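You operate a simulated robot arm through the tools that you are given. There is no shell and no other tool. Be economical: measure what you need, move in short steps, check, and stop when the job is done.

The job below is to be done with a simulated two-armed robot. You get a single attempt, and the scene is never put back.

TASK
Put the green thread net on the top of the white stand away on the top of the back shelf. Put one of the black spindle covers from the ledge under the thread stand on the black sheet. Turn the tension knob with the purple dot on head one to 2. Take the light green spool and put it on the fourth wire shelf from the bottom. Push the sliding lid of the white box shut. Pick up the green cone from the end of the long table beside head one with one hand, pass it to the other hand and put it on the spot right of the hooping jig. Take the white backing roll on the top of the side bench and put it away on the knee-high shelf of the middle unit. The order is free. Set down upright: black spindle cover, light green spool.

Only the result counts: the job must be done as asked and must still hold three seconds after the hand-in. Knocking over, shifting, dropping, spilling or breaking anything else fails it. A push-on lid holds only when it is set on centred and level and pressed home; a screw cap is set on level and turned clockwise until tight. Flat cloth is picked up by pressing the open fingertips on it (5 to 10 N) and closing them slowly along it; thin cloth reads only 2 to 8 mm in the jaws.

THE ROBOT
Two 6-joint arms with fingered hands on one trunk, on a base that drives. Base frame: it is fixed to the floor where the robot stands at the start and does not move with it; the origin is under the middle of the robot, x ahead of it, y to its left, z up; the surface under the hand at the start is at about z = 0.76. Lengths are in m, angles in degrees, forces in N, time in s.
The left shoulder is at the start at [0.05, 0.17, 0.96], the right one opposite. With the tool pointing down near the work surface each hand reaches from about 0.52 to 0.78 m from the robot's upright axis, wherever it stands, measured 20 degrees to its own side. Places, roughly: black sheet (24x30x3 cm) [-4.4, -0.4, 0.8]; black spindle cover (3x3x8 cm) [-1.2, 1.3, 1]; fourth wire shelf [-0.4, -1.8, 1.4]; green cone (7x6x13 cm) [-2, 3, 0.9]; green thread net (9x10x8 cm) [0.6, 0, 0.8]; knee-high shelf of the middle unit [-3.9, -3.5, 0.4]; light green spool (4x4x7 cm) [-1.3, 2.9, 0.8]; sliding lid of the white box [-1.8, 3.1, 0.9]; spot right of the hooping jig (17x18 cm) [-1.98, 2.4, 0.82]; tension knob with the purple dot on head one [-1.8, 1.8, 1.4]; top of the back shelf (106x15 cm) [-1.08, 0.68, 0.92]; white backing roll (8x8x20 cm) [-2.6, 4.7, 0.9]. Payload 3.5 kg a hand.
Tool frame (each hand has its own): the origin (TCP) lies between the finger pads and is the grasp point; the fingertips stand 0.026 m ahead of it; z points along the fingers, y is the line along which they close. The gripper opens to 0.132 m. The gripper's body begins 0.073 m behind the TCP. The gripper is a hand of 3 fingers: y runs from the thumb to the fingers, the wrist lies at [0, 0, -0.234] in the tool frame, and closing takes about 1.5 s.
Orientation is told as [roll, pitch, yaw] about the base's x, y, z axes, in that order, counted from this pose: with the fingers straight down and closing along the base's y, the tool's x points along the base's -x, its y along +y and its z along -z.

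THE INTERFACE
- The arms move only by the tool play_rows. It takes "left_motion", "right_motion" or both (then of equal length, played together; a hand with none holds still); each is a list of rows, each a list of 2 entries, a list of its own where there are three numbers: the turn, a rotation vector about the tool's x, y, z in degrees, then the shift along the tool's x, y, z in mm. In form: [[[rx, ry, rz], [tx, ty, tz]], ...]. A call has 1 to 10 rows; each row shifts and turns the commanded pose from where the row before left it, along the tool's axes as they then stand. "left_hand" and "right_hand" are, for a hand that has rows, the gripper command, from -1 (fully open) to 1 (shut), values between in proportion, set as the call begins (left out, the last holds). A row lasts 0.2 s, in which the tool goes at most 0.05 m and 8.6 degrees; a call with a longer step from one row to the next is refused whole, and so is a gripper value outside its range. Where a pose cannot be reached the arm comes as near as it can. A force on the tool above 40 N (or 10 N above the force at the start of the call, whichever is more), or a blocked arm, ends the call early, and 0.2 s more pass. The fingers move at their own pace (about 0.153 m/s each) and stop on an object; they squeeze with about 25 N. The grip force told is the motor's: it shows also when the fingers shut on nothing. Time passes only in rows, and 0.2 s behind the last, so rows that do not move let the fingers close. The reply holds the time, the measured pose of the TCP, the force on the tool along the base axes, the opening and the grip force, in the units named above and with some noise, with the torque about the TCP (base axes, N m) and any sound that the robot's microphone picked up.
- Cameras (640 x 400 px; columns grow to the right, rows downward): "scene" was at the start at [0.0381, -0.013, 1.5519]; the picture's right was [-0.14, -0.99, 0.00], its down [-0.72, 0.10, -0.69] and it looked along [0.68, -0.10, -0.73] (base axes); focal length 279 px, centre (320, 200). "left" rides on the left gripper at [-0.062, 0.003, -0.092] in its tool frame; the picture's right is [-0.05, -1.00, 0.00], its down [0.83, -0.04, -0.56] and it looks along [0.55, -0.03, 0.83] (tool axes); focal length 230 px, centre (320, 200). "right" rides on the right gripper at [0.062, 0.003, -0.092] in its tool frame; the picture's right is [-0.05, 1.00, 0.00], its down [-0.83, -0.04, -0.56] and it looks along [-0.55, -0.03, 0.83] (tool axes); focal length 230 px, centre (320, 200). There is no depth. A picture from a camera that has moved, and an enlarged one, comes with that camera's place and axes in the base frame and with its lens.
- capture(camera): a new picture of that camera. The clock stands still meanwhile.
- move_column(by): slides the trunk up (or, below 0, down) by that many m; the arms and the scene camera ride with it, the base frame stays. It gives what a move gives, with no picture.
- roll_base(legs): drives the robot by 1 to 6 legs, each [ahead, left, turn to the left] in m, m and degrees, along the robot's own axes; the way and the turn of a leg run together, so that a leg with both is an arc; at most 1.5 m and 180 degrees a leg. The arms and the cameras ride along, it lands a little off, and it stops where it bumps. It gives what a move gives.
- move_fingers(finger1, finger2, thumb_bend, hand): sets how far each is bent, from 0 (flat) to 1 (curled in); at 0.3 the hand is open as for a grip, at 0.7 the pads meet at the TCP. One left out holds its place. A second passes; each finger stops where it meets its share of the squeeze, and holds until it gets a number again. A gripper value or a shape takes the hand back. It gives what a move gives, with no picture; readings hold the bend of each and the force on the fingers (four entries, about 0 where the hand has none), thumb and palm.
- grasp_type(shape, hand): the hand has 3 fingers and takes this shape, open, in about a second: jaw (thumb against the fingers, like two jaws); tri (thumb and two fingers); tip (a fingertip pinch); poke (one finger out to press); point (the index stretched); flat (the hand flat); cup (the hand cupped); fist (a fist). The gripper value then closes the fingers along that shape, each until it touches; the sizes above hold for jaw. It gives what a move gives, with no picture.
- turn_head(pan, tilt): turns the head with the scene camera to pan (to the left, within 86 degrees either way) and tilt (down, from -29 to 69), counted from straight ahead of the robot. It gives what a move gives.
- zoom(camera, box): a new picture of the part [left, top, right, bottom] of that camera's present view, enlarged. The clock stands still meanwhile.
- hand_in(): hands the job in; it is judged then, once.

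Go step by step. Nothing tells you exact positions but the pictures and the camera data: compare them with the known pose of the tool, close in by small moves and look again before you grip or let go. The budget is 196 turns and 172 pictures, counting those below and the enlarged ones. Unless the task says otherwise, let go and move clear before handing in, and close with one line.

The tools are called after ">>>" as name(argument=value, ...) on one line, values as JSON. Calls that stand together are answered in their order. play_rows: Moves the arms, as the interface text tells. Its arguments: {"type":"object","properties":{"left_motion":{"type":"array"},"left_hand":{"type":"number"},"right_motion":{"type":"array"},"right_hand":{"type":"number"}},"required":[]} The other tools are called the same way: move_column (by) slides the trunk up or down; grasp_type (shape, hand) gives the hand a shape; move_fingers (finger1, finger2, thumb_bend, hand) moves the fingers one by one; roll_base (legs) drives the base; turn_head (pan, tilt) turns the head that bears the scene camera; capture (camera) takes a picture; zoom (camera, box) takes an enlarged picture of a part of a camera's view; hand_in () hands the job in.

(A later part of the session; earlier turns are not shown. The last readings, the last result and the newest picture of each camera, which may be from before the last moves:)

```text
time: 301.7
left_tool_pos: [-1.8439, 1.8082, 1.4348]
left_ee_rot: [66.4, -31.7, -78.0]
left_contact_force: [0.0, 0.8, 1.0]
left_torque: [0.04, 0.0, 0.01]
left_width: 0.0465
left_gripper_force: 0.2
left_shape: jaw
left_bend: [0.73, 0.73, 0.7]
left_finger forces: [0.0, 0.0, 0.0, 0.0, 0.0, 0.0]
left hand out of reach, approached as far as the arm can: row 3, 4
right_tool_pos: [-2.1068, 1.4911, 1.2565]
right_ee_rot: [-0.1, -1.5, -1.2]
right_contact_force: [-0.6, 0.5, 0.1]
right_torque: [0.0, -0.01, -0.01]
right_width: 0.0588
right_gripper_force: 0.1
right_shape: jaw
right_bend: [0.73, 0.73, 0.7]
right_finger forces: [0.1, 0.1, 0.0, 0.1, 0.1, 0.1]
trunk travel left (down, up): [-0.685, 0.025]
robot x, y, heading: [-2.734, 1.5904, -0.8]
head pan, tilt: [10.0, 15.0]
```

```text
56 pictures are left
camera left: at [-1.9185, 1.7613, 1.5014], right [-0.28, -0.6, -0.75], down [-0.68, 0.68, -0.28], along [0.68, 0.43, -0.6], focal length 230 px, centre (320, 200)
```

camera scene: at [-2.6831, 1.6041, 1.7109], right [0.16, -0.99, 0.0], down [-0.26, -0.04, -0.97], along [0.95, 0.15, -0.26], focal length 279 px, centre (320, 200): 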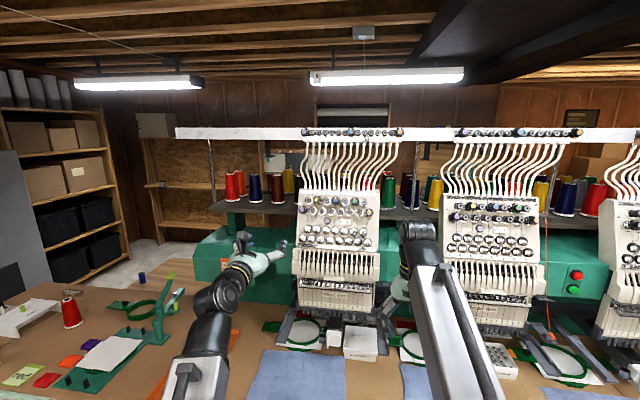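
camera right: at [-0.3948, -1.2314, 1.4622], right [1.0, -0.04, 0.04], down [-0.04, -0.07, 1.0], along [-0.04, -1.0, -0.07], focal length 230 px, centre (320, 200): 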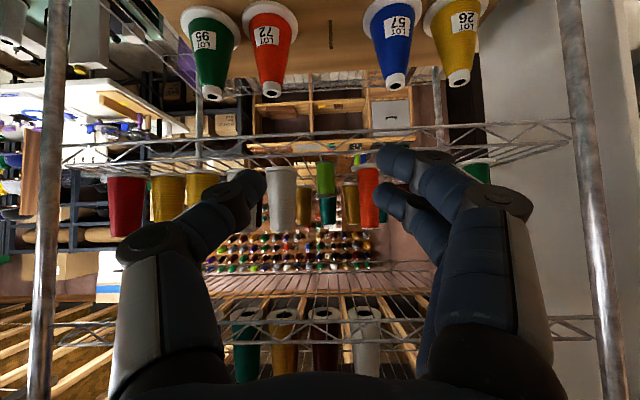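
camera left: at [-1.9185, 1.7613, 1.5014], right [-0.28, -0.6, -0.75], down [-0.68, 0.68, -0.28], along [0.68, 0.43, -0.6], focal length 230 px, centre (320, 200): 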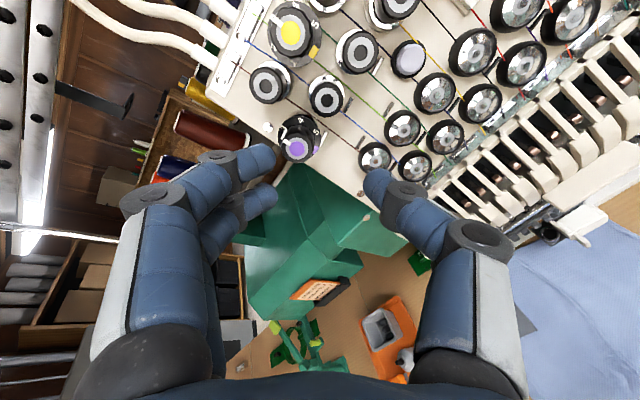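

The arm is at its outer limit, so I'll retract 50 mm, bring the base 9 cm closer and look again.

>>> play_rows(left_motion=[[[0, 0, 0], [0, 0, -30]], [[0, 0, 0], [0, 0, -35]], [[0, 0, 0], [0, 0, 0]]])

>>> roll_base(legs=[[0.09, 0, 0]])

>>> capture(camera="left")

```text
time: 302.5
left_tool_pos: [-1.9038, 1.8098, 1.457]
left_ee_rot: [66.2, -31.8, -78.0]
left_contact_force: [0.3, 0.7, 0.1]
left_torque: [-0.02, -0.01, 0.0]
left_width: 0.0465
left_gripper_force: 0.1
left_shape: jaw
left_bend: [0.73, 0.73, 0.7]
left_finger forces: [0.1, 0.0, 0.0, 0.0, 0.0, 0.1]
right_tool_pos: [-2.1072, 1.4915, 1.2574]
right_ee_rot: [-0.2, -1.5, -1.1]
right_contact_force: [-0.4, -0.1, 0.2]
right_torque: [0.02, 0.02, 0.02]
right_width: 0.0589
right_gripper_force: 0.0
right_shape: jaw
right_bend: [0.73, 0.73, 0.7]
right_finger forces: [0.0, 0.1, 0.1, 0.0, 0.1, 0.0]
trunk travel left (down, up): [-0.685, 0.025]
robot x, y, heading: [-2.7342, 1.5883, -0.9]
head pan, tilt: [10.0, 15.0]
```

```text
time: 303.6
left_tool_pos: [-1.8132, 1.8075, 1.4576]
left_ee_rot: [66.2, -31.6, -78.0]
left_contact_force: [0.4, -0.5, 0.0]
left_torque: [-0.01, -0.04, 0.0]
left_width: 0.0465
left_gripper_force: 0.2
left_shape: jaw
left_bend: [0.73, 0.73, 0.7]
left_finger forces: [0.0, 0.0, 0.1, 0.0, 0.0, 0.0]
right_tool_pos: [-2.0165, 1.4885, 1.2564]
right_ee_rot: [-0.2, -1.5, -1.2]
right_contact_force: [-0.6, 0.1, 0.8]
right_torque: [0.0, 0.02, -0.03]
right_width: 0.0588
right_gripper_force: 0.2
right_shape: jaw
right_bend: [0.73, 0.73, 0.7]
right_finger forces: [0.0, 0.1, 0.1, 0.0, 0.1, 0.0]
trunk travel left (down, up): [-0.685, 0.025]
robot x, y, heading: [-2.6428, 1.5877, -0.8]
head pan, tilt: [10.0, 15.0]
```

```text
55 pictures are left
camera left: at [-1.8874, 1.7607, 1.5236], right [-0.29, -0.6, -0.75], down [-0.68, 0.68, -0.28], along [0.67, 0.43, -0.6], focal length 230 px, centre (320, 200)
```

left: 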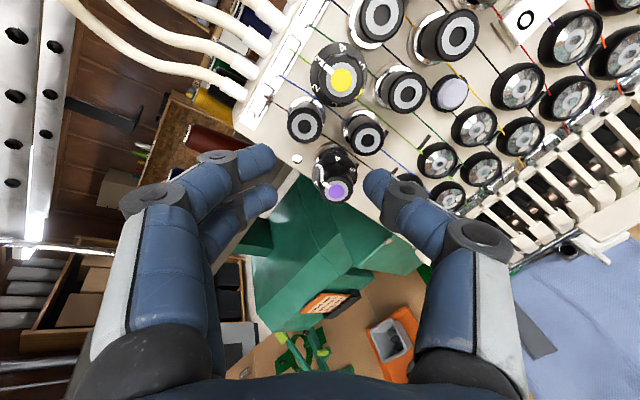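

The knob is right in front of the hand. Aligning laterally and advancing the last 22 mm.

>>> play_rows(left_motion=[[[0, 0, 0], [10, -10, 0]], [[0, 0, 0], [0, 0, 11]], [[0, 0, 0], [0, 0, 11]], [[0, 0, 0], [0, 0, 0]]])

>>> capture(camera="left")

```text
time: 304.6
left_tool_pos: [-1.7998, 1.8108, 1.4351]
left_ee_rot: [66.3, -31.7, -78.1]
left_contact_force: [-0.5, -0.5, -0.3]
left_torque: [-0.01, -0.02, -0.02]
left_width: 0.0464
left_gripper_force: 0.1
left_shape: jaw
left_bend: [0.73, 0.73, 0.7]
left_finger forces: [0.0, 0.0, 0.1, 0.1, 0.1, 0.1]
right_tool_pos: [-2.0183, 1.4894, 1.2579]
right_ee_rot: [-0.2, -1.6, -1.2]
right_contact_force: [-1.0, 0.2, 0.2]
right_torque: [0.02, 0.0, 0.0]
right_width: 0.059
right_gripper_force: 0.1
right_shape: jaw
right_bend: [0.73, 0.73, 0.7]
right_finger forces: [0.0, 0.1, 0.1, 0.1, 0.0, 0.1]
trunk travel left (down, up): [-0.685, 0.025]
robot x, y, heading: [-2.6429, 1.5882, -0.5]
head pan, tilt: [10.0, 15.0]
```

```text
54 pictures are left
camera left: at [-1.8736, 1.7635, 1.5026], right [-0.28, -0.6, -0.75], down [-0.68, 0.68, -0.28], along [0.68, 0.43, -0.6], focal length 230 px, centre (320, 200)
```

left: 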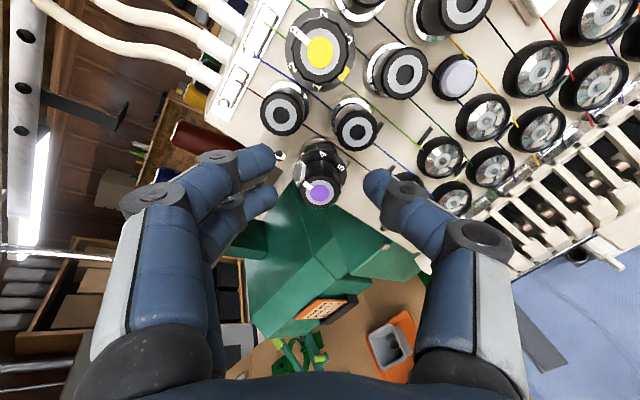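

The knob sits exactly between the pads. I'll advance 5 mm more and close.

>>> play_rows(left_motion=[[[0, 0, 0], [0, 0, 5]], [[0, 0, 0], [0, 0, 0]]])

>>> play_rows(left_motion=[[[0, 0, 0], [0, 0, 0]], [[0, 0, 0], [0, 0, 0]], [[0, 0, 0], [0, 0, 0]], [[0, 0, 0], [0, 0, 0]]], left_hand=0.9)

>>> capture(camera="left")

```text
time: 305.2
left_tool_pos: [-1.7944, 1.8109, 1.4334]
left_ee_rot: [66.2, -31.7, -77.9]
left_contact_force: [0.0, 0.6, -0.3]
left_torque: [0.02, 0.01, -0.03]
left_width: 0.0467
left_gripper_force: 0.0
left_shape: jaw
left_bend: [0.73, 0.73, 0.7]
left_finger forces: [0.0, 0.0, 0.0, 0.1, 0.1, 0.0]
right_tool_pos: [-2.0176, 1.4892, 1.2566]
right_ee_rot: [-0.2, -1.5, -1.3]
right_contact_force: [0.5, -0.5, 0.7]
right_torque: [0.02, -0.02, -0.02]
right_width: 0.0588
right_gripper_force: 0.2
right_shape: jaw
right_bend: [0.73, 0.73, 0.7]
right_finger forces: [0.0, 0.0, 0.0, 0.1, 0.0, 0.0]
trunk travel left (down, up): [-0.685, 0.025]
robot x, y, heading: [-2.6452, 1.5894, -1.0]
head pan, tilt: [10.0, 15.0]
```

```text
time: 306.2
left_tool_pos: [-1.7956, 1.8116, 1.4348]
left_ee_rot: [66.2, -31.7, -78.0]
left_contact_force: [-2.1, 0.3, -1.8]
left_torque: [-0.02, -0.13, 0.15]
left_width: 0.0168
left_gripper_force: 25.3
left_shape: jaw
left_bend: [0.73, 0.72, 0.7]
left_finger forces: [8.5, 12.1, 0.1, 0.0, 22.6, 0.0]
right_tool_pos: [-2.0168, 1.4895, 1.2584]
right_ee_rot: [-0.2, -1.6, -1.3]
right_contact_force: [0.1, 0.1, 0.8]
right_torque: [0.0, -0.01, -0.01]
right_width: 0.0586
right_gripper_force: 0.0
right_shape: jaw
right_bend: [0.73, 0.73, 0.7]
right_finger forces: [0.0, 0.1, 0.0, 0.1, 0.1, 0.0]
trunk travel left (down, up): [-0.685, 0.025]
robot x, y, heading: [-2.6442, 1.5909, -0.7]
head pan, tilt: [10.0, 15.0]
```

```text
53 pictures are left
camera left: at [-1.8697, 1.7635, 1.5016], right [-0.29, -0.6, -0.75], down [-0.68, 0.68, -0.28], along [0.67, 0.43, -0.6], focal length 230 px, centre (320, 200)
```

left: 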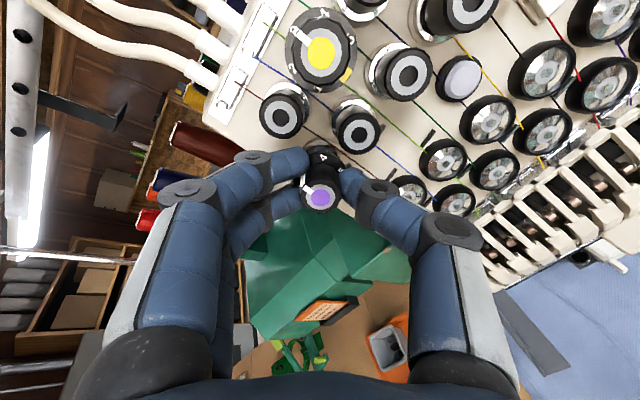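

Gripped (17 mm). Turning 60° counter-clockwise.

>>> play_rows(left_motion=[[[0, 0, -7.5], [0, 0, 0]], [[0, 0, -7.5], [0, 0, 0]], [[0, 0, -7.5], [0, 0, 0]], [[0, 0, -7.5], [0, 0, 0]], [[0, 0, -7.5], [0, 0, 0]], [[0, 0, -7.5], [0, 0, 0]], [[0, 0, -7.5], [0, 0, 0]], [[0, 0, -7.5], [0, 0, 0]], [[0, 0, 0], [0, 0, 0]]])

>>> capture(camera="left")

```text
time: 308.2
left_tool_pos: [-1.7947, 1.8123, 1.4385]
left_ee_rot: [-11.2, -69.8, 11.0]
left_contact_force: [-9.4, 3.6, -1.1]
left_torque: [0.02, 0.37, 0.48]
left_width: 0.0162
left_gripper_force: 25.1
left_shape: jaw
left_bend: [0.73, 0.73, 0.7]
left_finger forces: [8.7, 30.4, 0.1, 0.0, 37.7, 0.1]
right_tool_pos: [-2.0172, 1.4896, 1.2577]
right_ee_rot: [-0.2, -1.6, -1.2]
right_contact_force: [0.0, 0.5, 0.1]
right_torque: [0.02, 0.0, 0.0]
right_width: 0.0587
right_gripper_force: 0.1
right_shape: jaw
right_bend: [0.73, 0.73, 0.7]
right_finger forces: [0.0, 0.0, 0.0, 0.1, 0.1, 0.1]
trunk travel left (down, up): [-0.685, 0.025]
robot x, y, heading: [-2.646, 1.5893, -0.7]
head pan, tilt: [10.0, 15.0]
```

```text
52 pictures are left
camera left: at [-1.8601, 1.8211, 1.5277], right [0.02, -0.99, 0.12], down [-0.8, -0.09, -0.59], along [0.59, -0.08, -0.8], focal length 230 px, centre (320, 200)
```

left: 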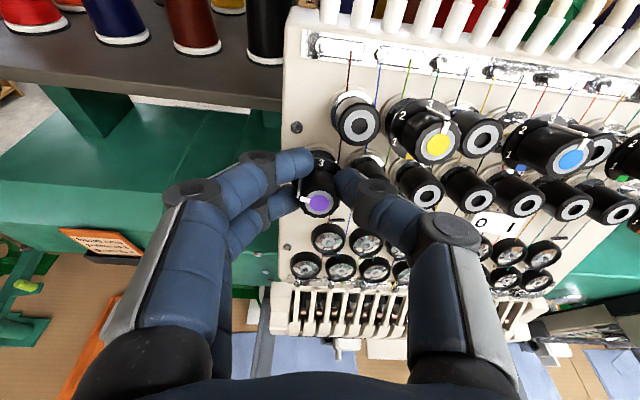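

It turned with the hand. I'll zoom to check the pointer.

>>> zoom(camera="left", box=[280, 135, 370, 230])

```text
4.21 times, centred on (325, 182) of left
camera zoom: at [-1.8601, 1.8211, 1.5277], right [0.02, -0.99, 0.12], down [-0.8, -0.09, -0.59], along [0.59, -0.08, -0.8], focal length 969 px, centre (299, 274)
```

zoom: 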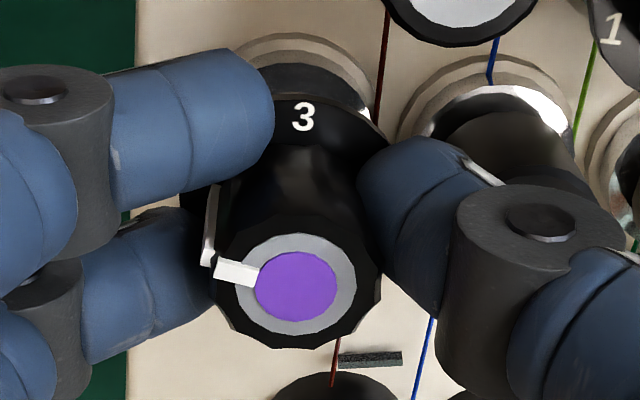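

The pointer now points left. I'll release, draw back and view the dial unobstructed to verify.

>>> play_rows(left_motion=[[[0, 0, 0], [0, 0, 0]], [[0, 0, 0], [0, 0, 0]], [[0, 0, 0], [0, 0, 0]]], left_hand=0.3)

>>> play_rows(left_motion=[[[0, 0, 0], [0, 0, -30]], [[0, 0, 0], [0, 0, -35]], [[0, -8, 0], [0, 0, -20]], [[0, -8, 0], [0, 0, -20]], [[0, -6, 0], [10, 0, 0]], [[0, 0, 0], [0, 0, 0]]])

>>> capture(camera="left")

```text
time: 309.0
left_tool_pos: [-1.7953, 1.8136, 1.4361]
left_ee_rot: [-11.1, -69.7, 10.6]
left_contact_force: [-2.8, 9.4, 7.9]
left_torque: [-0.01, -0.08, 0.07]
left_width: 0.0392
left_gripper_force: 0.0
left_shape: jaw
left_bend: [0.74, 0.74, 0.74]
left_finger forces: [0.1, 0.0, 0.1, 0.0, 15.1, 0.0]
right_tool_pos: [-2.0185, 1.4901, 1.258]
right_ee_rot: [-0.2, -1.6, -1.1]
right_contact_force: [0.5, -0.3, -0.7]
right_torque: [0.02, 0.01, 0.01]
right_width: 0.059
right_gripper_force: 0.1
right_shape: jaw
right_bend: [0.73, 0.73, 0.7]
right_finger forces: [0.0, 0.0, 0.0, 0.0, 0.0, 0.0]
trunk travel left (down, up): [-0.685, 0.025]
robot x, y, heading: [-2.6421, 1.5876, -0.9]
head pan, tilt: [10.0, 15.0]
```

```text
time: 310.4
left_tool_pos: [-1.8939, 1.8118, 1.4601]
left_ee_rot: [-117.7, -85.9, 118.1]
left_contact_force: [-1.1, 0.6, 0.8]
left_torque: [0.0, 0.02, 0.0]
left_width: 0.0455
left_gripper_force: 0.0
left_shape: jaw
left_bend: [0.74, 0.74, 0.7]
left_finger forces: [0.0, 0.0, 0.0, 0.1, 0.0, 0.0]
right_tool_pos: [-2.0173, 1.4898, 1.2567]
right_ee_rot: [-0.3, -1.4, -1.2]
right_contact_force: [-0.5, 1.0, 0.9]
right_torque: [-0.04, -0.02, -0.01]
right_width: 0.0591
right_gripper_force: 0.0
right_shape: jaw
right_bend: [0.73, 0.73, 0.7]
right_finger forces: [0.1, 0.0, 0.1, 0.0, 0.0, 0.0]
trunk travel left (down, up): [-0.685, 0.025]
robot x, y, heading: [-2.6481, 1.5855, -1.0]
head pan, tilt: [10.0, 15.0]
```

```text
50 pictures are left
camera left: at [-1.9879, 1.8182, 1.5185], right [0.0, -0.99, 0.12], down [-0.53, -0.1, -0.84], along [0.85, -0.06, -0.52], focal length 230 px, centre (320, 200)
```

left: 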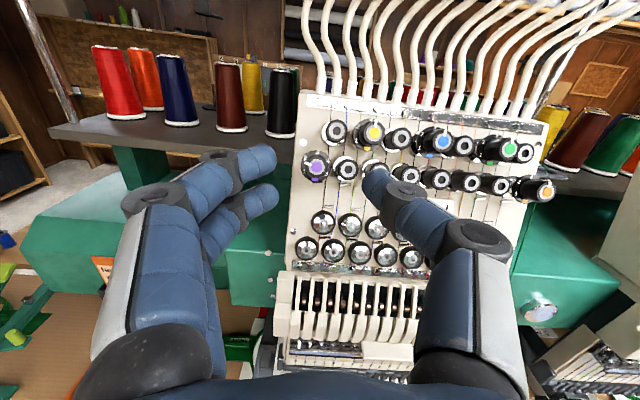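

>>> zoom(camera="left", box=[290, 135, 350, 195])

```text
6.67 times, centred on (320, 165) of left
camera zoom: at [-1.9879, 1.8182, 1.5185], right [0.0, -0.99, 0.12], down [-0.53, -0.1, -0.84], along [0.85, -0.06, -0.52], focal length 1534 px, centre (320, 433)
```

zoom: 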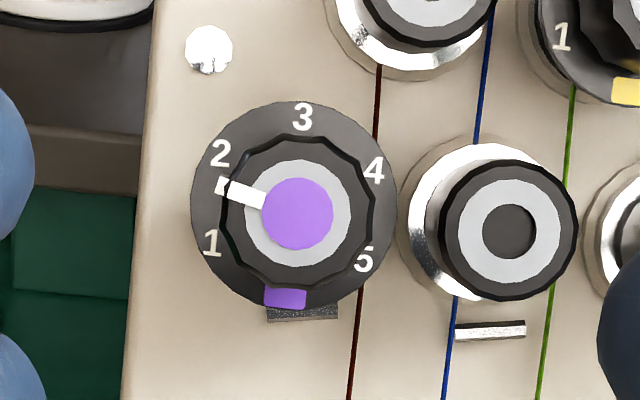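

The pointer overshot 2 by roughly 13°. I'll go back in with the hand rolled about 45° clockwise (free side), regrip and turn 13° clockwise.

>>> play_rows(left_motion=[[[0, 6, 0], [-10, 0, 0]], [[0, 8, 0], [0, 0, 20]], [[0, 8, 0], [0, 0, 20]], [[0, 0, 7.5], [0, 0, 0]], [[0, 0, 7.5], [0, 0, 0]], [[0, 0, 7.5], [0, 0, 0]], [[0, 0, 7.5], [0, 0, 0]], [[0, 0, 7.5], [0, 0, 0]], [[0, 0, 7.5], [0, 0, 0]], [[0, 0, 0], [0, 0, 0]]])

```text
time: 312.6
left_tool_pos: [-1.8559, 1.8118, 1.4648]
left_ee_rot: [61.0, -45.0, -69.6]
left_contact_force: [-0.2, -0.7, 0.7]
left_torque: [0.02, 0.0, 0.02]
left_width: 0.0458
left_gripper_force: 0.0
left_shape: jaw
left_bend: [0.74, 0.74, 0.7]
left_finger forces: [0.1, 0.0, 0.0, 0.0, 0.0, 0.0]
right_tool_pos: [-2.0173, 1.488, 1.2578]
right_ee_rot: [-0.3, -1.6, -1.1]
right_contact_force: [-0.2, 0.4, -0.1]
right_torque: [-0.01, 0.0, -0.05]
right_width: 0.0589
right_gripper_force: 0.1
right_shape: jaw
right_bend: [0.73, 0.73, 0.7]
right_finger forces: [0.0, 0.0, 0.0, 0.1, 0.0, 0.1]
trunk travel left (down, up): [-0.685, 0.025]
robot x, y, heading: [-2.6458, 1.5877, -0.9]
head pan, tilt: [10.0, 15.0]
```

Advancing to the same grip point and closing.

>>> play_rows(left_motion=[[[0, 0, 0], [6.4, -5.6, 0]], [[0, 0, 0], [0, 0, 30]], [[0, 0, 0], [0, 0, 20]], [[0, 0, 0], [0, 0, 18]], [[0, 0, 0], [0, 0, 0]]])

>>> capture(camera="left")

```text
time: 313.8
left_tool_pos: [-1.795, 1.8106, 1.4306]
left_ee_rot: [60.9, -45.2, -69.6]
left_contact_force: [-0.2, 0.4, 0.0]
left_torque: [-0.01, 0.03, 0.01]
left_width: 0.0458
left_gripper_force: 0.0
left_shape: jaw
left_bend: [0.74, 0.74, 0.7]
left_finger forces: [0.0, 0.1, 0.0, 0.1, 0.0, 0.1]
right_tool_pos: [-2.0183, 1.4892, 1.2565]
right_ee_rot: [-0.2, -1.5, -1.3]
right_contact_force: [-0.4, -0.1, 0.1]
right_torque: [-0.01, -0.02, 0.02]
right_width: 0.059
right_gripper_force: 0.1
right_shape: jaw
right_bend: [0.73, 0.73, 0.7]
right_finger forces: [0.1, 0.0, 0.1, 0.1, 0.1, 0.1]
trunk travel left (down, up): [-0.685, 0.025]
robot x, y, heading: [-2.6448, 1.5886, -1.0]
head pan, tilt: [10.0, 15.0]
```

```text
48 pictures are left
camera left: at [-1.8658, 1.7744, 1.5096], right [-0.23, -0.78, -0.58], down [-0.74, 0.53, -0.42], along [0.64, 0.33, -0.7], focal length 230 px, centre (320, 200)
```

left: 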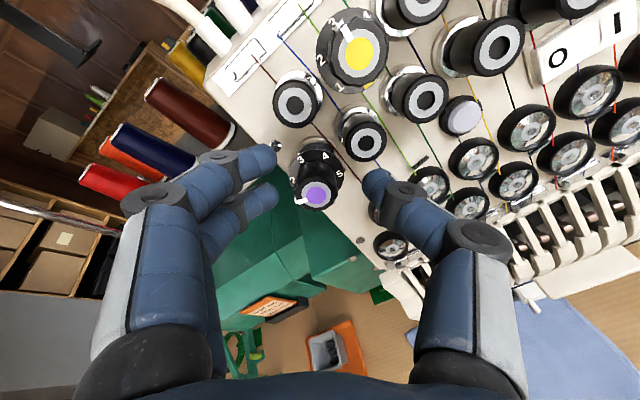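

Centred. Close, turn 13° clockwise, release and retreat.

>>> play_rows(left_motion=[[[0, 0, 0], [0, 0, 0]], [[0, 0, 0], [0, 0, 0]], [[0, 0, 0], [0, 0, 0]], [[0, 0, 0], [0, 0, 0]], [[0, 0, 6.5], [0, 0, 0]], [[0, 0, 6.5], [0, 0, 0]], [[0, 0, 0], [0, 0, 0]]], left_hand=0.9)

>>> play_rows(left_motion=[[[0, 0, 0], [0, 0, 0]], [[0, 0, 0], [0, 0, 0]], [[0, 0, 0], [0, 0, 0]]], left_hand=0.3)

>>> play_rows(left_motion=[[[0, 0, 0], [0, 0, -30]], [[0, 0, 0], [0, 0, -40]], [[0, 0, 0], [0, 0, -40]], [[0, 0, -8], [0, 0, 0]], [[0, 0, -8], [0, 0, 0]], [[0, 0, -8], [0, 0, 0]], [[0, 0, -8], [0, 0, 0]], [[0, 0, -8], [0, 0, 0]], [[0, 0, -8], [0, 0, 0]], [[0, -8, 0], [0, 0, 0]]])

>>> capture(camera="left")

```text
time: 315.4
left_tool_pos: [-1.7959, 1.8141, 1.4312]
left_ee_rot: [65.6, -33.4, -76.8]
left_contact_force: [-10.2, 8.7, -6.3]
left_torque: [-0.14, 0.06, 0.34]
left_width: 0.016
left_gripper_force: 25.0
left_shape: jaw
left_bend: [0.73, 0.72, 0.7]
left_finger forces: [15.6, 12.5, 0.1, 0.0, 28.8, 0.0]
right_tool_pos: [-2.0176, 1.4905, 1.257]
right_ee_rot: [-0.2, -1.6, -1.1]
right_contact_force: [0.3, -0.4, 0.0]
right_torque: [0.02, 0.04, -0.02]
right_width: 0.0586
right_gripper_force: 0.1
right_shape: jaw
right_bend: [0.73, 0.73, 0.7]
right_finger forces: [0.0, 0.2, 0.0, 0.0, 0.0, 0.1]
trunk travel left (down, up): [-0.685, 0.025]
robot x, y, heading: [-2.6497, 1.5873, -0.8]
head pan, tilt: [10.0, 15.0]
```

```text
time: 316.2
left_tool_pos: [-1.7943, 1.8097, 1.4339]
left_ee_rot: [65.8, -33.5, -77.2]
left_contact_force: [0.7, 0.0, -0.4]
left_torque: [-0.04, 0.02, 0.02]
left_width: 0.0454
left_gripper_force: 0.0
left_shape: jaw
left_bend: [0.74, 0.74, 0.7]
left_finger forces: [0.0, 0.0, 0.1, 0.0, 0.1, 0.0]
right_tool_pos: [-2.0171, 1.4883, 1.2577]
right_ee_rot: [-0.2, -1.5, -1.1]
right_contact_force: [-0.4, -0.2, 0.6]
right_torque: [-0.03, 0.03, 0.01]
right_width: 0.0586
right_gripper_force: 0.0
right_shape: jaw
right_bend: [0.73, 0.73, 0.7]
right_finger forces: [0.1, 0.0, 0.0, 0.0, 0.1, 0.1]
trunk travel left (down, up): [-0.685, 0.025]
robot x, y, heading: [-2.6454, 1.5897, -1.0]
head pan, tilt: [10.0, 15.0]
```

```text
time: 318.4
left_tool_pos: [-1.8986, 1.8129, 1.4691]
left_ee_rot: [24.8, -76.8, -27.4]
left_contact_force: [0.0, -0.7, 0.3]
left_torque: [0.01, -0.02, 0.0]
left_width: 0.0457
left_gripper_force: 0.1
left_shape: jaw
left_bend: [0.74, 0.74, 0.7]
left_finger forces: [0.0, 0.1, 0.0, 0.0, 0.0, 0.1]
right_tool_pos: [-2.017, 1.4894, 1.2565]
right_ee_rot: [-0.2, -1.6, -1.2]
right_contact_force: [0.7, 0.4, 0.3]
right_torque: [0.02, 0.01, -0.02]
right_width: 0.0589
right_gripper_force: 0.1
right_shape: jaw
right_bend: [0.73, 0.73, 0.7]
right_finger forces: [0.0, 0.0, 0.1, 0.0, 0.0, 0.0]
trunk travel left (down, up): [-0.685, 0.025]
robot x, y, heading: [-2.6456, 1.5897, -0.7]
head pan, tilt: [10.0, 15.0]
```

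```text
47 pictures are left
camera left: at [-1.9753, 1.813, 1.5489], right [-0.04, -1.0, -0.05], down [-0.71, 0.06, -0.7], along [0.7, 0.0, -0.72], focal length 230 px, centre (320, 200)
```

left: 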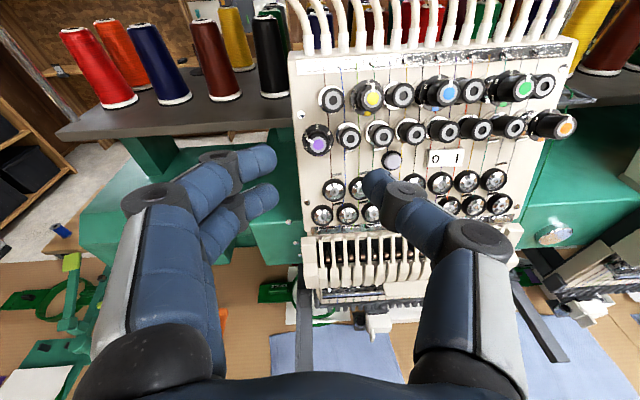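

>>> zoom(camera="left", box=[290, 110, 350, 170])

```text
6.67 times, centred on (320, 140) of left
camera zoom: at [-1.9753, 1.813, 1.5489], right [-0.04, -1.0, -0.05], down [-0.71, 0.06, -0.7], along [0.7, 0.0, -0.72], focal length 1534 px, centre (320, 600)
```

zoom: 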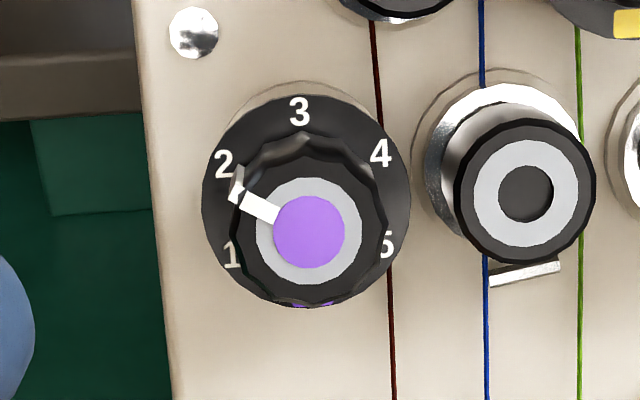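

The pointer is now at 2. Next the long table: I'll back off, slide left to y about 2.75 and look at the box, cone and jig.

>>> roll_base(legs=[[-0.3, 0, 0], [0, 1.15, 1]])

>>> turn_head(pan=0, tilt=40)

>>> capture(camera="scene")

```text
time: 325.9
left_tool_pos: [-2.1725, 2.9642, 1.4688]
left_ee_rot: [25.0, -76.6, -28.3]
left_contact_force: [-0.4, -0.3, 0.0]
left_torque: [0.01, 0.0, -0.01]
left_width: 0.046
left_gripper_force: 0.1
left_shape: jaw
left_bend: [0.74, 0.74, 0.7]
left_finger forces: [0.0, 0.0, 0.0, 0.1, 0.0, 0.0]
right_tool_pos: [-2.2939, 2.6406, 1.2565]
right_ee_rot: [-0.1, -1.6, -1.7]
right_contact_force: [-0.2, 0.0, 0.3]
right_torque: [0.01, 0.0, 0.0]
right_width: 0.059
right_gripper_force: 0.0
right_shape: jaw
right_bend: [0.73, 0.73, 0.7]
right_finger forces: [0.1, 0.1, 0.0, 0.0, 0.1, 0.0]
trunk travel left (down, up): [-0.685, 0.025]
robot x, y, heading: [-2.9247, 2.7433, -1.6]
head pan, tilt: [10.0, 15.0]
```

```text
time: 326.8
left_tool_pos: [-2.1709, 2.9622, 1.4699]
left_ee_rot: [25.2, -76.6, -28.4]
left_contact_force: [-0.6, -0.7, 0.9]
left_torque: [-0.02, 0.03, 0.01]
left_width: 0.0457
left_gripper_force: 0.0
left_shape: jaw
left_bend: [0.74, 0.74, 0.7]
left_finger forces: [0.0, 0.1, 0.0, 0.1, 0.0, 0.1]
right_tool_pos: [-2.2937, 2.6396, 1.2569]
right_ee_rot: [-0.2, -1.5, -1.8]
right_contact_force: [0.2, 0.9, 0.4]
right_torque: [0.03, 0.02, 0.03]
right_width: 0.0588
right_gripper_force: 0.0
right_shape: jaw
right_bend: [0.73, 0.73, 0.7]
right_finger forces: [0.0, 0.0, 0.1, 0.0, 0.0, 0.0]
trunk travel left (down, up): [-0.685, 0.025]
robot x, y, heading: [-2.9221, 2.7473, -1.4]
head pan, tilt: [0.0, 40.0]
```

```text
45 pictures are left
camera scene: at [-2.8778, 2.7441, 1.6715], right [-0.03, -1.0, 0.0], down [-0.64, 0.02, -0.77], along [0.77, -0.02, -0.64], focal length 279 px, centre (320, 200)
```

scene: 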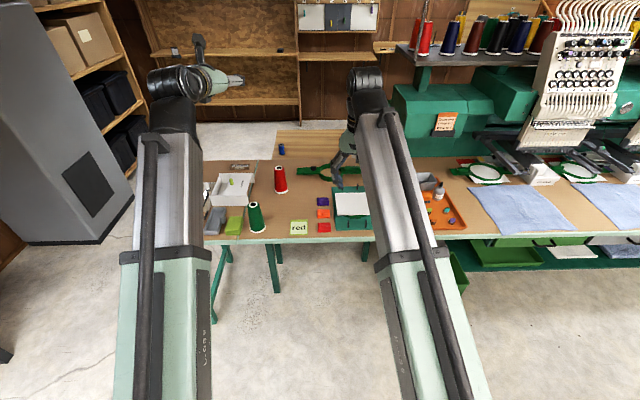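

The green cone is at about (-2.03, 2.995). Plan: left hand picks it low with a tilted grip, right hand takes it from the top in the air and sets it on the spot at y about 2.4. First I set the heights and the left hand's attitude.

>>> move_column(by=-0.1)

>>> play_rows(left_motion=[[[0, 7.7, 0], [0, 0, -30]], [[0, 7.7, 0], [0, 0, -30]], [[0, 7.7, 0], [0, 0, 0]], [[0, 0, -6], [0, 0, 0]], [[0, 0, 0], [44, 0, 17]], [[0, 0, 0], [44, 0, 17]], [[0, 0, 0], [44, 0, 17]], [[0, 0, 0], [44, 0, 17]], [[0, 0, 0], [44, 0, 17]], [[0, 0, 0], [44, 0, 17]]], left_hand=-1)

>>> play_rows(left_motion=[[[0, 0, 0], [44, 0, 20]], [[0, 0, 0], [44, 0, 20]], [[0, 0, 0], [44, 0, 20]]])

>>> capture(camera="left")

```text
time: 328.1
left_tool_pos: [-2.1725, 2.962, 1.3705]
left_ee_rot: [25.2, -76.6, -28.4]
left_contact_force: [0.0, 0.1, 0.2]
left_torque: [0.0, -0.02, -0.01]
left_width: 0.0458
left_gripper_force: 0.0
left_shape: jaw
left_bend: [0.74, 0.74, 0.7]
left_finger forces: [0.0, 0.0, 0.0, 0.1, 0.1, 0.1]
right_tool_pos: [-2.2942, 2.6398, 1.1581]
right_ee_rot: [-0.3, -1.5, -1.8]
right_contact_force: [0.1, 0.0, -0.3]
right_torque: [0.0, 0.01, 0.01]
right_width: 0.0589
right_gripper_force: 0.0
right_shape: jaw
right_bend: [0.73, 0.73, 0.7]
right_finger forces: [0.0, 0.0, 0.0, 0.0, 0.0, 0.0]
trunk travel left (down, up): [-0.585, 0.125]
robot x, y, heading: [-2.9206, 2.7471, -1.6]
head pan, tilt: [0.0, 40.0]
```

```text
time: 330.4
left_tool_pos: [-2.2827, 2.971, 1.1159]
left_ee_rot: [1.2, -54.9, -1.4]
left_contact_force: [-0.3, -0.4, 0.6]
left_torque: [0.03, -0.02, -0.02]
left_width: 0.1318
left_gripper_force: 0.2
left_shape: jaw
left_bend: [0.3, 0.3, 0.3]
left_finger forces: [0.1, 0.0, 0.0, 0.0, 0.0, 0.1]
left hand out of reach, approached as far as the arm can: row 10
right_tool_pos: [-2.2935, 2.6398, 1.1567]
right_ee_rot: [-0.3, -1.5, -1.7]
right_contact_force: [0.9, -0.6, 0.1]
right_torque: [0.0, 0.01, 0.0]
right_width: 0.0592
right_gripper_force: 0.1
right_shape: jaw
right_bend: [0.73, 0.73, 0.7]
right_finger forces: [0.0, 0.0, 0.0, 0.0, 0.1, 0.0]
trunk travel left (down, up): [-0.585, 0.125]
robot x, y, heading: [-2.923, 2.7497, -1.6]
head pan, tilt: [0.0, 40.0]
```

```text
time: 331.1
left_tool_pos: [-2.2565, 2.9767, 0.9869]
left_ee_rot: [1.3, -54.8, -1.3]
left_contact_force: [-0.1, 0.1, 0.2]
left_torque: [-0.01, -0.03, 0.01]
left_width: 0.1318
left_gripper_force: 0.0
left_shape: jaw
left_bend: [0.3, 0.3, 0.3]
left_finger forces: [0.1, 0.0, 0.0, 0.1, 0.0, 0.1]
left hand out of reach, approached as far as the arm can: row 1, 2, 3
right_tool_pos: [-2.2953, 2.6402, 1.1572]
right_ee_rot: [-0.2, -1.5, -1.8]
right_contact_force: [-0.3, 0.1, -0.3]
right_torque: [-0.02, 0.04, -0.03]
right_width: 0.0593
right_gripper_force: 0.0
right_shape: jaw
right_bend: [0.73, 0.73, 0.7]
right_finger forces: [0.1, 0.1, 0.0, 0.0, 0.0, 0.1]
trunk travel left (down, up): [-0.585, 0.125]
robot x, y, heading: [-2.9179, 2.7484, -1.8]
head pan, tilt: [0.0, 40.0]
```

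```text
44 pictures are left
camera left: at [-2.296, 2.9792, 1.0904], right [0.02, -1.0, 0.03], down [-0.93, -0.03, -0.36], along [0.36, -0.02, -0.93], focal length 230 px, centre (320, 200)
```

left: 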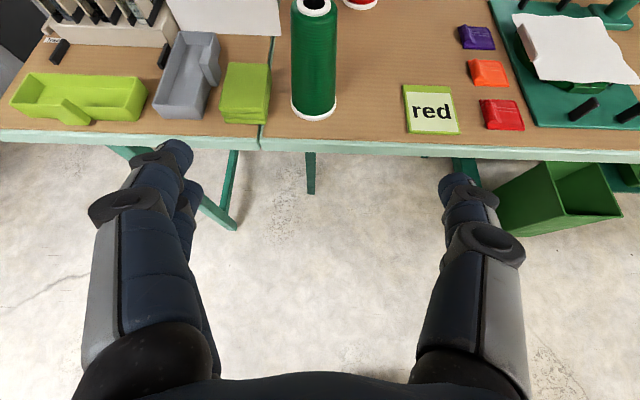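

The cone base is at (-2.04, 2.987), with a lime pad about 4 cm to its left. I'll drive 13.5 cm in, set an 85 mm opening, align and check.

>>> roll_base(legs=[[0.135, 0, 1.5]])

>>> play_rows(left_motion=[[[0, 0, 0], [25, 7, 0]], [[0, 0, 0], [24, 7, 0]], [[0, 0, 0], [0, 0, 20]], [[0, 0, 0], [0, 0, 0]]], left_hand=-0.3)

>>> capture(camera="left")

```text
time: 332.4
left_tool_pos: [-2.1272, 2.9961, 0.9876]
left_ee_rot: [1.3, -54.9, 0.3]
left_contact_force: [-0.5, 0.2, 0.6]
left_torque: [0.0, 0.0, -0.01]
left_width: 0.1317
left_gripper_force: 0.0
left_shape: jaw
left_bend: [0.3, 0.3, 0.3]
left_finger forces: [0.1, 0.0, 0.1, 0.0, 0.0, 0.1]
right_tool_pos: [-2.1557, 2.6577, 1.1554]
right_ee_rot: [-0.3, -1.5, -0.1]
right_contact_force: [-1.0, 0.1, 0.8]
right_torque: [0.04, 0.05, -0.01]
right_width: 0.059
right_gripper_force: 0.0
right_shape: jaw
right_bend: [0.73, 0.73, 0.7]
right_finger forces: [0.1, 0.1, 0.1, 0.1, 0.0, 0.1]
trunk travel left (down, up): [-0.585, 0.125]
robot x, y, heading: [-2.7885, 2.7451, -0.0]
head pan, tilt: [0.0, 40.0]
```

```text
time: 333.4
left_tool_pos: [-2.115, 3.0135, 0.9375]
left_ee_rot: [1.3, -54.9, 0.3]
left_contact_force: [-0.2, 0.6, -0.5]
left_torque: [0.0, 0.0, -0.02]
left_width: 0.0861
left_gripper_force: 0.0
left_shape: jaw
left_bend: [0.7, 0.7, 0.67]
left_finger forces: [0.1, 0.0, 0.0, 0.1, 0.1, 0.0]
left hand out of reach, approached as far as the arm can: row 1, 2
right_tool_pos: [-2.1564, 2.6572, 1.157]
right_ee_rot: [-0.2, -1.6, 0.0]
right_contact_force: [0.4, -0.2, -1.0]
right_torque: [-0.02, -0.04, 0.0]
right_width: 0.0592
right_gripper_force: 0.0
right_shape: jaw
right_bend: [0.73, 0.73, 0.7]
right_finger forces: [0.1, 0.0, 0.0, 0.1, 0.0, 0.0]
trunk travel left (down, up): [-0.585, 0.125]
robot x, y, heading: [-2.7865, 2.744, 0.0]
head pan, tilt: [0.0, 40.0]
```

```text
43 pictures are left
camera left: at [-2.1548, 3.0152, 1.0402], right [0.05, -1.0, 0.03], down [-0.93, -0.06, -0.36], along [0.36, -0.01, -0.93], focal length 230 px, centre (320, 200)
```

left: 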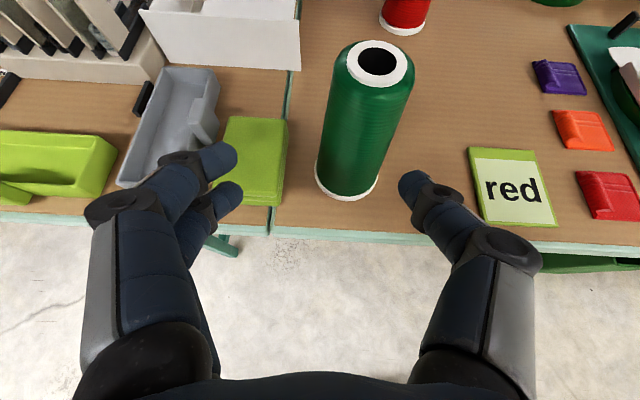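

Cone axis at (-2.043, 2.985). Shifting 28 mm right, then advancing 98 mm around it.

>>> play_rows(left_motion=[[[0, 0, 0], [14, -28, 0]], [[0, 0, 0], [0, 0, 35]], [[0, 0, 0], [0, 0, 35]], [[0, 0, 0], [0, 0, 27]], [[0, 0, 0], [0, 0, 0]]])

>>> capture(camera="left")

```text
time: 334.6
left_tool_pos: [-2.0421, 2.9895, 0.8666]
left_ee_rot: [1.3, -55.0, 0.3]
left_contact_force: [-0.7, 0.1, 0.6]
left_torque: [0.01, -0.02, -0.02]
left_width: 0.086
left_gripper_force: 0.0
left_shape: jaw
left_bend: [0.7, 0.7, 0.67]
left_finger forces: [0.1, 0.0, 0.0, 0.0, 0.0, 0.0]
right_tool_pos: [-2.1564, 2.6571, 1.1572]
right_ee_rot: [-0.2, -1.5, -0.1]
right_contact_force: [0.2, 0.0, -0.7]
right_torque: [0.0, 0.02, -0.03]
right_width: 0.0588
right_gripper_force: 0.0
right_shape: jaw
right_bend: [0.73, 0.73, 0.7]
right_finger forces: [0.0, 0.1, 0.1, 0.1, 0.1, 0.1]
trunk travel left (down, up): [-0.585, 0.125]
robot x, y, heading: [-2.7843, 2.7433, -0.1]
head pan, tilt: [0.0, 40.0]
```

```text
42 pictures are left
camera left: at [-2.0814, 2.9903, 0.9703], right [0.05, -1.0, 0.03], down [-0.93, -0.06, -0.36], along [0.36, -0.01, -0.93], focal length 230 px, centre (320, 200)
```

left: 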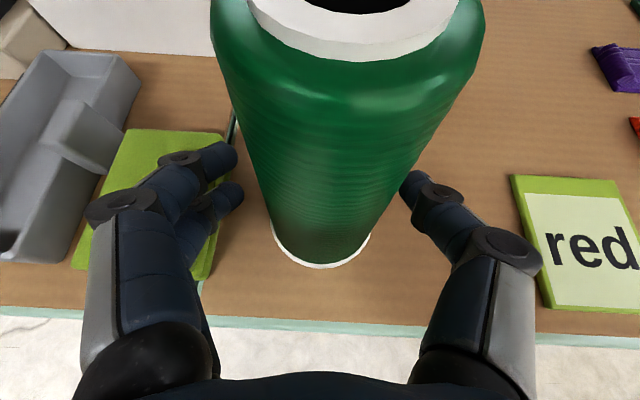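

Well centred. Closing the left hand on the cone and lifting.

>>> play_rows(left_motion=[[[0, 0, 0], [0, 0, 0]], [[0, 0, 0], [0, 0, 0]], [[0, 0, 0], [0, 0, 0]], [[0, 0, 0], [0, 0, 0]], [[0, 0, 0], [0, 0, 0]]], left_hand=0.8)

>>> play_rows(left_motion=[[[0, 0, 0], [-16, 0, -11]], [[0, 0, 0], [-33, 0, -23]], [[0, 0, 0], [-33, 0, -23]], [[0, 0, 0], [-33, 0, -23]], [[0, 0, 0], [-33, 0, -23]], [[0, 0, 0], [0, 0, 0]]])

>>> capture(camera="left")

```text
time: 335.9
left_tool_pos: [-2.043, 2.9898, 0.867]
left_ee_rot: [1.3, -54.9, 0.2]
left_contact_force: [0.9, -0.8, 0.5]
left_torque: [-0.05, 0.01, 0.0]
left_width: 0.0463
left_gripper_force: 24.4
left_shape: jaw
left_bend: [0.74, 0.74, 0.7]
left_finger forces: [9.2, 12.1, 0.0, 0.1, 22.7, 0.1]
right_tool_pos: [-2.1564, 2.6564, 1.1572]
right_ee_rot: [-0.2, -1.5, -0.1]
right_contact_force: [-0.2, 0.6, 0.6]
right_torque: [0.0, 0.0, 0.02]
right_width: 0.0588
right_gripper_force: 0.0
right_shape: jaw
right_bend: [0.73, 0.73, 0.7]
right_finger forces: [0.0, 0.0, 0.0, 0.1, 0.0, 0.0]
trunk travel left (down, up): [-0.585, 0.125]
robot x, y, heading: [-2.7868, 2.7454, 0.1]
head pan, tilt: [0.0, 40.0]
```

```text
time: 337.2
left_tool_pos: [-2.0406, 2.9909, 1.0482]
left_ee_rot: [1.3, -54.9, 0.4]
left_contact_force: [0.4, 0.2, -1.4]
left_torque: [-0.01, -0.03, -0.03]
left_width: 0.046
left_gripper_force: 25.6
left_shape: jaw
left_bend: [0.74, 0.73, 0.7]
left_finger forces: [9.0, 12.7, 0.0, 0.0, 22.0, 0.1]
right_tool_pos: [-2.1572, 2.6574, 1.1572]
right_ee_rot: [-0.2, -1.5, -0.1]
right_contact_force: [-0.3, 0.0, 0.6]
right_torque: [-0.01, 0.0, 0.03]
right_width: 0.0587
right_gripper_force: 0.0
right_shape: jaw
right_bend: [0.73, 0.73, 0.7]
right_finger forces: [0.0, 0.0, 0.1, 0.1, 0.0, 0.0]
trunk travel left (down, up): [-0.585, 0.125]
robot x, y, heading: [-2.7868, 2.7437, 0.2]
head pan, tilt: [0.0, 40.0]
```

```text
41 pictures are left
camera left: at [-2.081, 2.9918, 1.1521], right [0.05, -1.0, 0.03], down [-0.93, -0.06, -0.36], along [0.36, -0.01, -0.93], focal length 230 px, centre (320, 200)
```

left: 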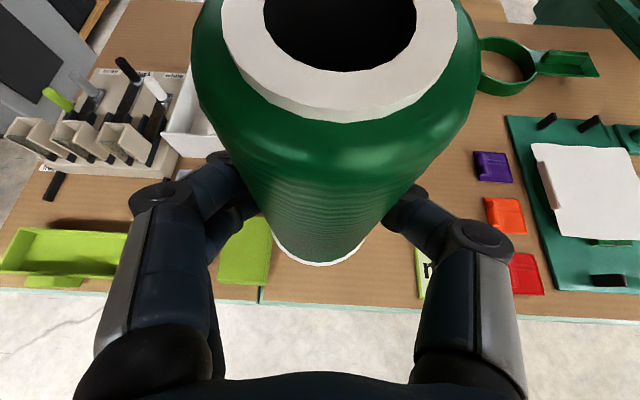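

The cone is held. I'll bring it toward the robot's middle (y about 2.80) and raise the right hand next to it.

>>> play_rows(left_motion=[[[0, 0, 0], [0, -38, 0]], [[0, 0, 0], [0, -38, 0]], [[0, 0, 0], [0, -38, 0]], [[0, 0, 0], [0, -38, 0]], [[0, 0, 0], [0, -38, 0]], [[0, 0, 0], [0, 0, 0]]], right_motion=[[[0, 0, 0], [0, -20, -40]], [[0, 0, 0], [0, -20, -35]], [[0, 0, 0], [0, 0, 0]], [[0, 0, 0], [0, 0, 0]], [[0, 0, 0], [0, 0, 0]], [[0, 0, 0], [0, 0, 0]]], right_hand=-0.5)

>>> capture(camera="right")

>>> capture(camera="scene")

```text
time: 338.6
left_tool_pos: [-2.0401, 2.7986, 1.0435]
left_ee_rot: [1.3, -54.9, 0.4]
left_contact_force: [0.2, -0.3, -1.0]
left_torque: [0.01, -0.04, -0.01]
left_width: 0.0457
left_gripper_force: 25.6
left_shape: jaw
left_bend: [0.74, 0.73, 0.7]
left_finger forces: [9.0, 12.5, 0.0, 0.0, 22.0, 0.0]
right_tool_pos: [-2.1293, 2.6208, 1.1842]
right_ee_rot: [-0.2, -2.8, 0.0]
right_contact_force: [-0.2, -0.7, -0.2]
right_torque: [-0.02, 0.01, -0.02]
right_width: 0.0986
right_gripper_force: 0.0
right_shape: jaw
right_bend: [0.64, 0.64, 0.6]
right_finger forces: [0.0, 0.1, 0.1, 0.1, 0.1, 0.0]
right hand out of reach, approached as far as the arm can: row 1, 2
trunk travel left (down, up): [-0.585, 0.125]
robot x, y, heading: [-2.7833, 2.7436, 0.2]
head pan, tilt: [0.0, 40.0]
```

```text
40 pictures are left
camera right: at [-2.1953, 2.6265, 1.2728], right [0.05, 1.0, 0.0], down [0.8, -0.04, 0.59], along [0.59, -0.03, -0.8], focal length 230 px, centre (320, 200)
```

right: 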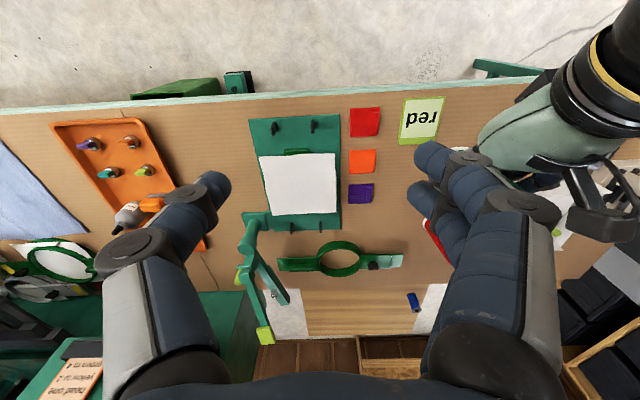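

```text
39 pictures are left
camera scene: at [-2.7426, 2.7438, 1.5714], right [0.0, -1.0, 0.0], down [-0.64, 0.0, -0.77], along [0.77, 0.0, -0.64], focal length 279 px, centre (320, 200)
```

scene: 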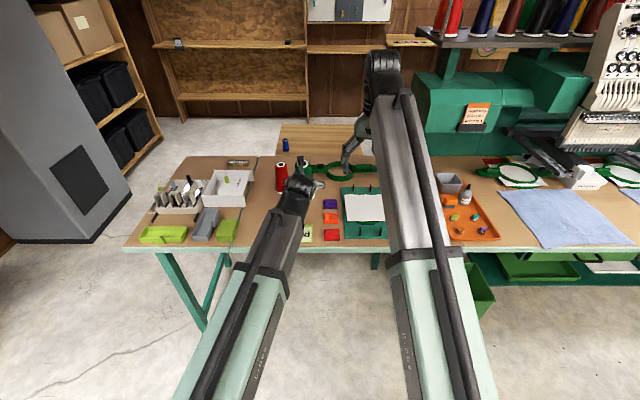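

Now I move the right hand ahead and up, then across above the cone.

>>> play_rows(right_motion=[[[0, 0, 0], [-30, 0, -17]], [[0, 0, 0], [-30, 0, -17]], [[0, 0, 0], [-30, 0, -17]], [[0, 0, 0], [0, 45, 0]], [[0, 0, 0], [0, 45, 0]], [[0, 0, 0], [0, 45, 0]], [[0, 0, 0], [0, 43, 0]], [[0, 0, 0], [0, 0, 0]]])

>>> capture(camera="right")

```text
time: 340.2
left_tool_pos: [-2.042, 2.7993, 1.0412]
left_ee_rot: [1.3, -54.5, 0.4]
left_contact_force: [0.3, -0.3, -1.6]
left_torque: [0.01, 0.04, 0.0]
left_width: 0.0458
left_gripper_force: 25.1
left_shape: jaw
left_bend: [0.74, 0.73, 0.7]
left_finger forces: [8.8, 12.7, 0.0, 0.0, 22.0, 0.1]
right_tool_pos: [-2.1323, 2.7663, 1.1751]
right_ee_rot: [-0.1, -2.3, -0.5]
right_contact_force: [0.0, -0.6, 0.4]
right_torque: [0.01, -0.02, 0.01]
right_width: 0.0988
right_gripper_force: 0.1
right_shape: jaw
right_bend: [0.64, 0.64, 0.6]
right_finger forces: [0.1, 0.0, 0.0, 0.0, 0.1, 0.0]
right hand out of reach, approached as far as the arm can: row 1, 2, 3, 4, 5, 6, 7
trunk travel left (down, up): [-0.585, 0.125]
robot x, y, heading: [-2.7856, 2.7435, 0.1]
head pan, tilt: [0.0, 40.0]
stopped in row 7 (left hand): the force on the tool passed its limit at 44 N (the readings are from after the stop); the commanded pose is now the measured one
```

```text
38 pictures are left
camera right: at [-2.1961, 2.7714, 1.2647], right [0.06, 1.0, 0.0], down [0.81, -0.05, 0.59], along [0.59, -0.04, -0.81], focal length 230 px, centre (320, 200)
```

right: 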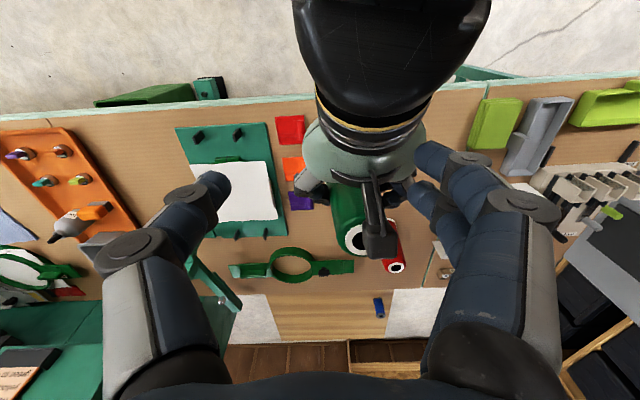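

The right hand couldn't rise further and touched the left hand's bracket. I'll lower the left hand 6 cm to free them, then shift the right forward over the cone.

>>> play_rows(left_motion=[[[0, 0, 0], [25, 0, 17]], [[0, 0, 0], [25, 0, 17]], [[0, 0, 0], [0, 0, 0]]])

>>> play_rows(right_motion=[[[0, 0, 0], [-30, 11, 0]], [[0, 0, 0], [-30, 11, 0]], [[0, 0, 0], [-29, 11, 0]], [[0, 0, 0], [0, 0, 0]]])

>>> capture(camera="right")

```text
time: 341.0
left_tool_pos: [-2.0426, 2.8015, 0.9806]
left_ee_rot: [1.4, -54.5, 0.5]
left_contact_force: [-0.1, -0.1, -1.5]
left_torque: [0.05, 0.01, -0.03]
left_width: 0.046
left_gripper_force: 25.2
left_shape: jaw
left_bend: [0.74, 0.73, 0.7]
left_finger forces: [8.8, 12.4, 0.1, 0.1, 21.9, 0.0]
right_tool_pos: [-2.1315, 2.7659, 1.1744]
right_ee_rot: [-0.1, -2.4, -0.5]
right_contact_force: [-0.1, -0.4, 0.3]
right_torque: [0.01, -0.01, 0.03]
right_width: 0.0989
right_gripper_force: 0.2
right_shape: jaw
right_bend: [0.64, 0.64, 0.6]
right_finger forces: [0.0, 0.0, 0.0, 0.0, 0.0, 0.0]
trunk travel left (down, up): [-0.585, 0.125]
robot x, y, heading: [-2.788, 2.7453, 0.3]
head pan, tilt: [0.0, 40.0]
```

```text
time: 342.0
left_tool_pos: [-2.0438, 2.8026, 0.9816]
left_ee_rot: [1.4, -54.5, 0.5]
left_contact_force: [0.5, 0.4, -1.5]
left_torque: [-0.03, -0.01, -0.04]
left_width: 0.0455
left_gripper_force: 24.7
left_shape: jaw
left_bend: [0.74, 0.73, 0.7]
left_finger forces: [8.7, 12.7, 0.0, 0.0, 21.9, 0.1]
right_tool_pos: [-2.1202, 2.7713, 1.1481]
right_ee_rot: [-0.1, -2.4, -0.6]
right_contact_force: [-0.3, -0.2, -0.4]
right_torque: [0.02, 0.02, -0.02]
right_width: 0.0987
right_gripper_force: 0.2
right_shape: jaw
right_bend: [0.64, 0.64, 0.6]
right_finger forces: [0.0, 0.1, 0.0, 0.1, 0.1, 0.0]
right hand out of reach, approached as far as the arm can: row 1, 2, 3
trunk travel left (down, up): [-0.585, 0.125]
robot x, y, heading: [-2.7892, 2.747, 0.1]
head pan, tilt: [0.0, 40.0]
```

```text
37 pictures are left
camera right: at [-2.1859, 2.7763, 1.238], right [0.06, 1.0, 0.0], down [0.81, -0.05, 0.59], along [0.59, -0.04, -0.81], focal length 230 px, centre (320, 200)
```

right: 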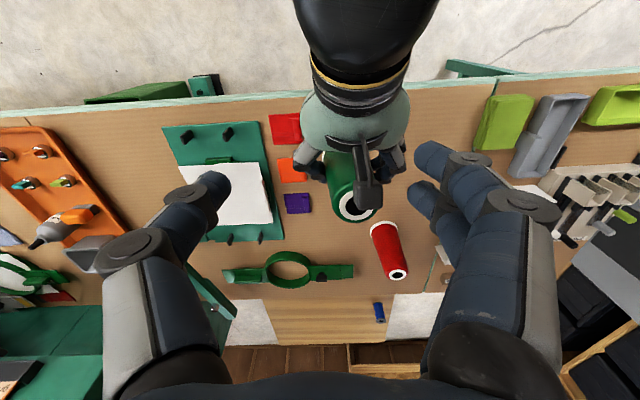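

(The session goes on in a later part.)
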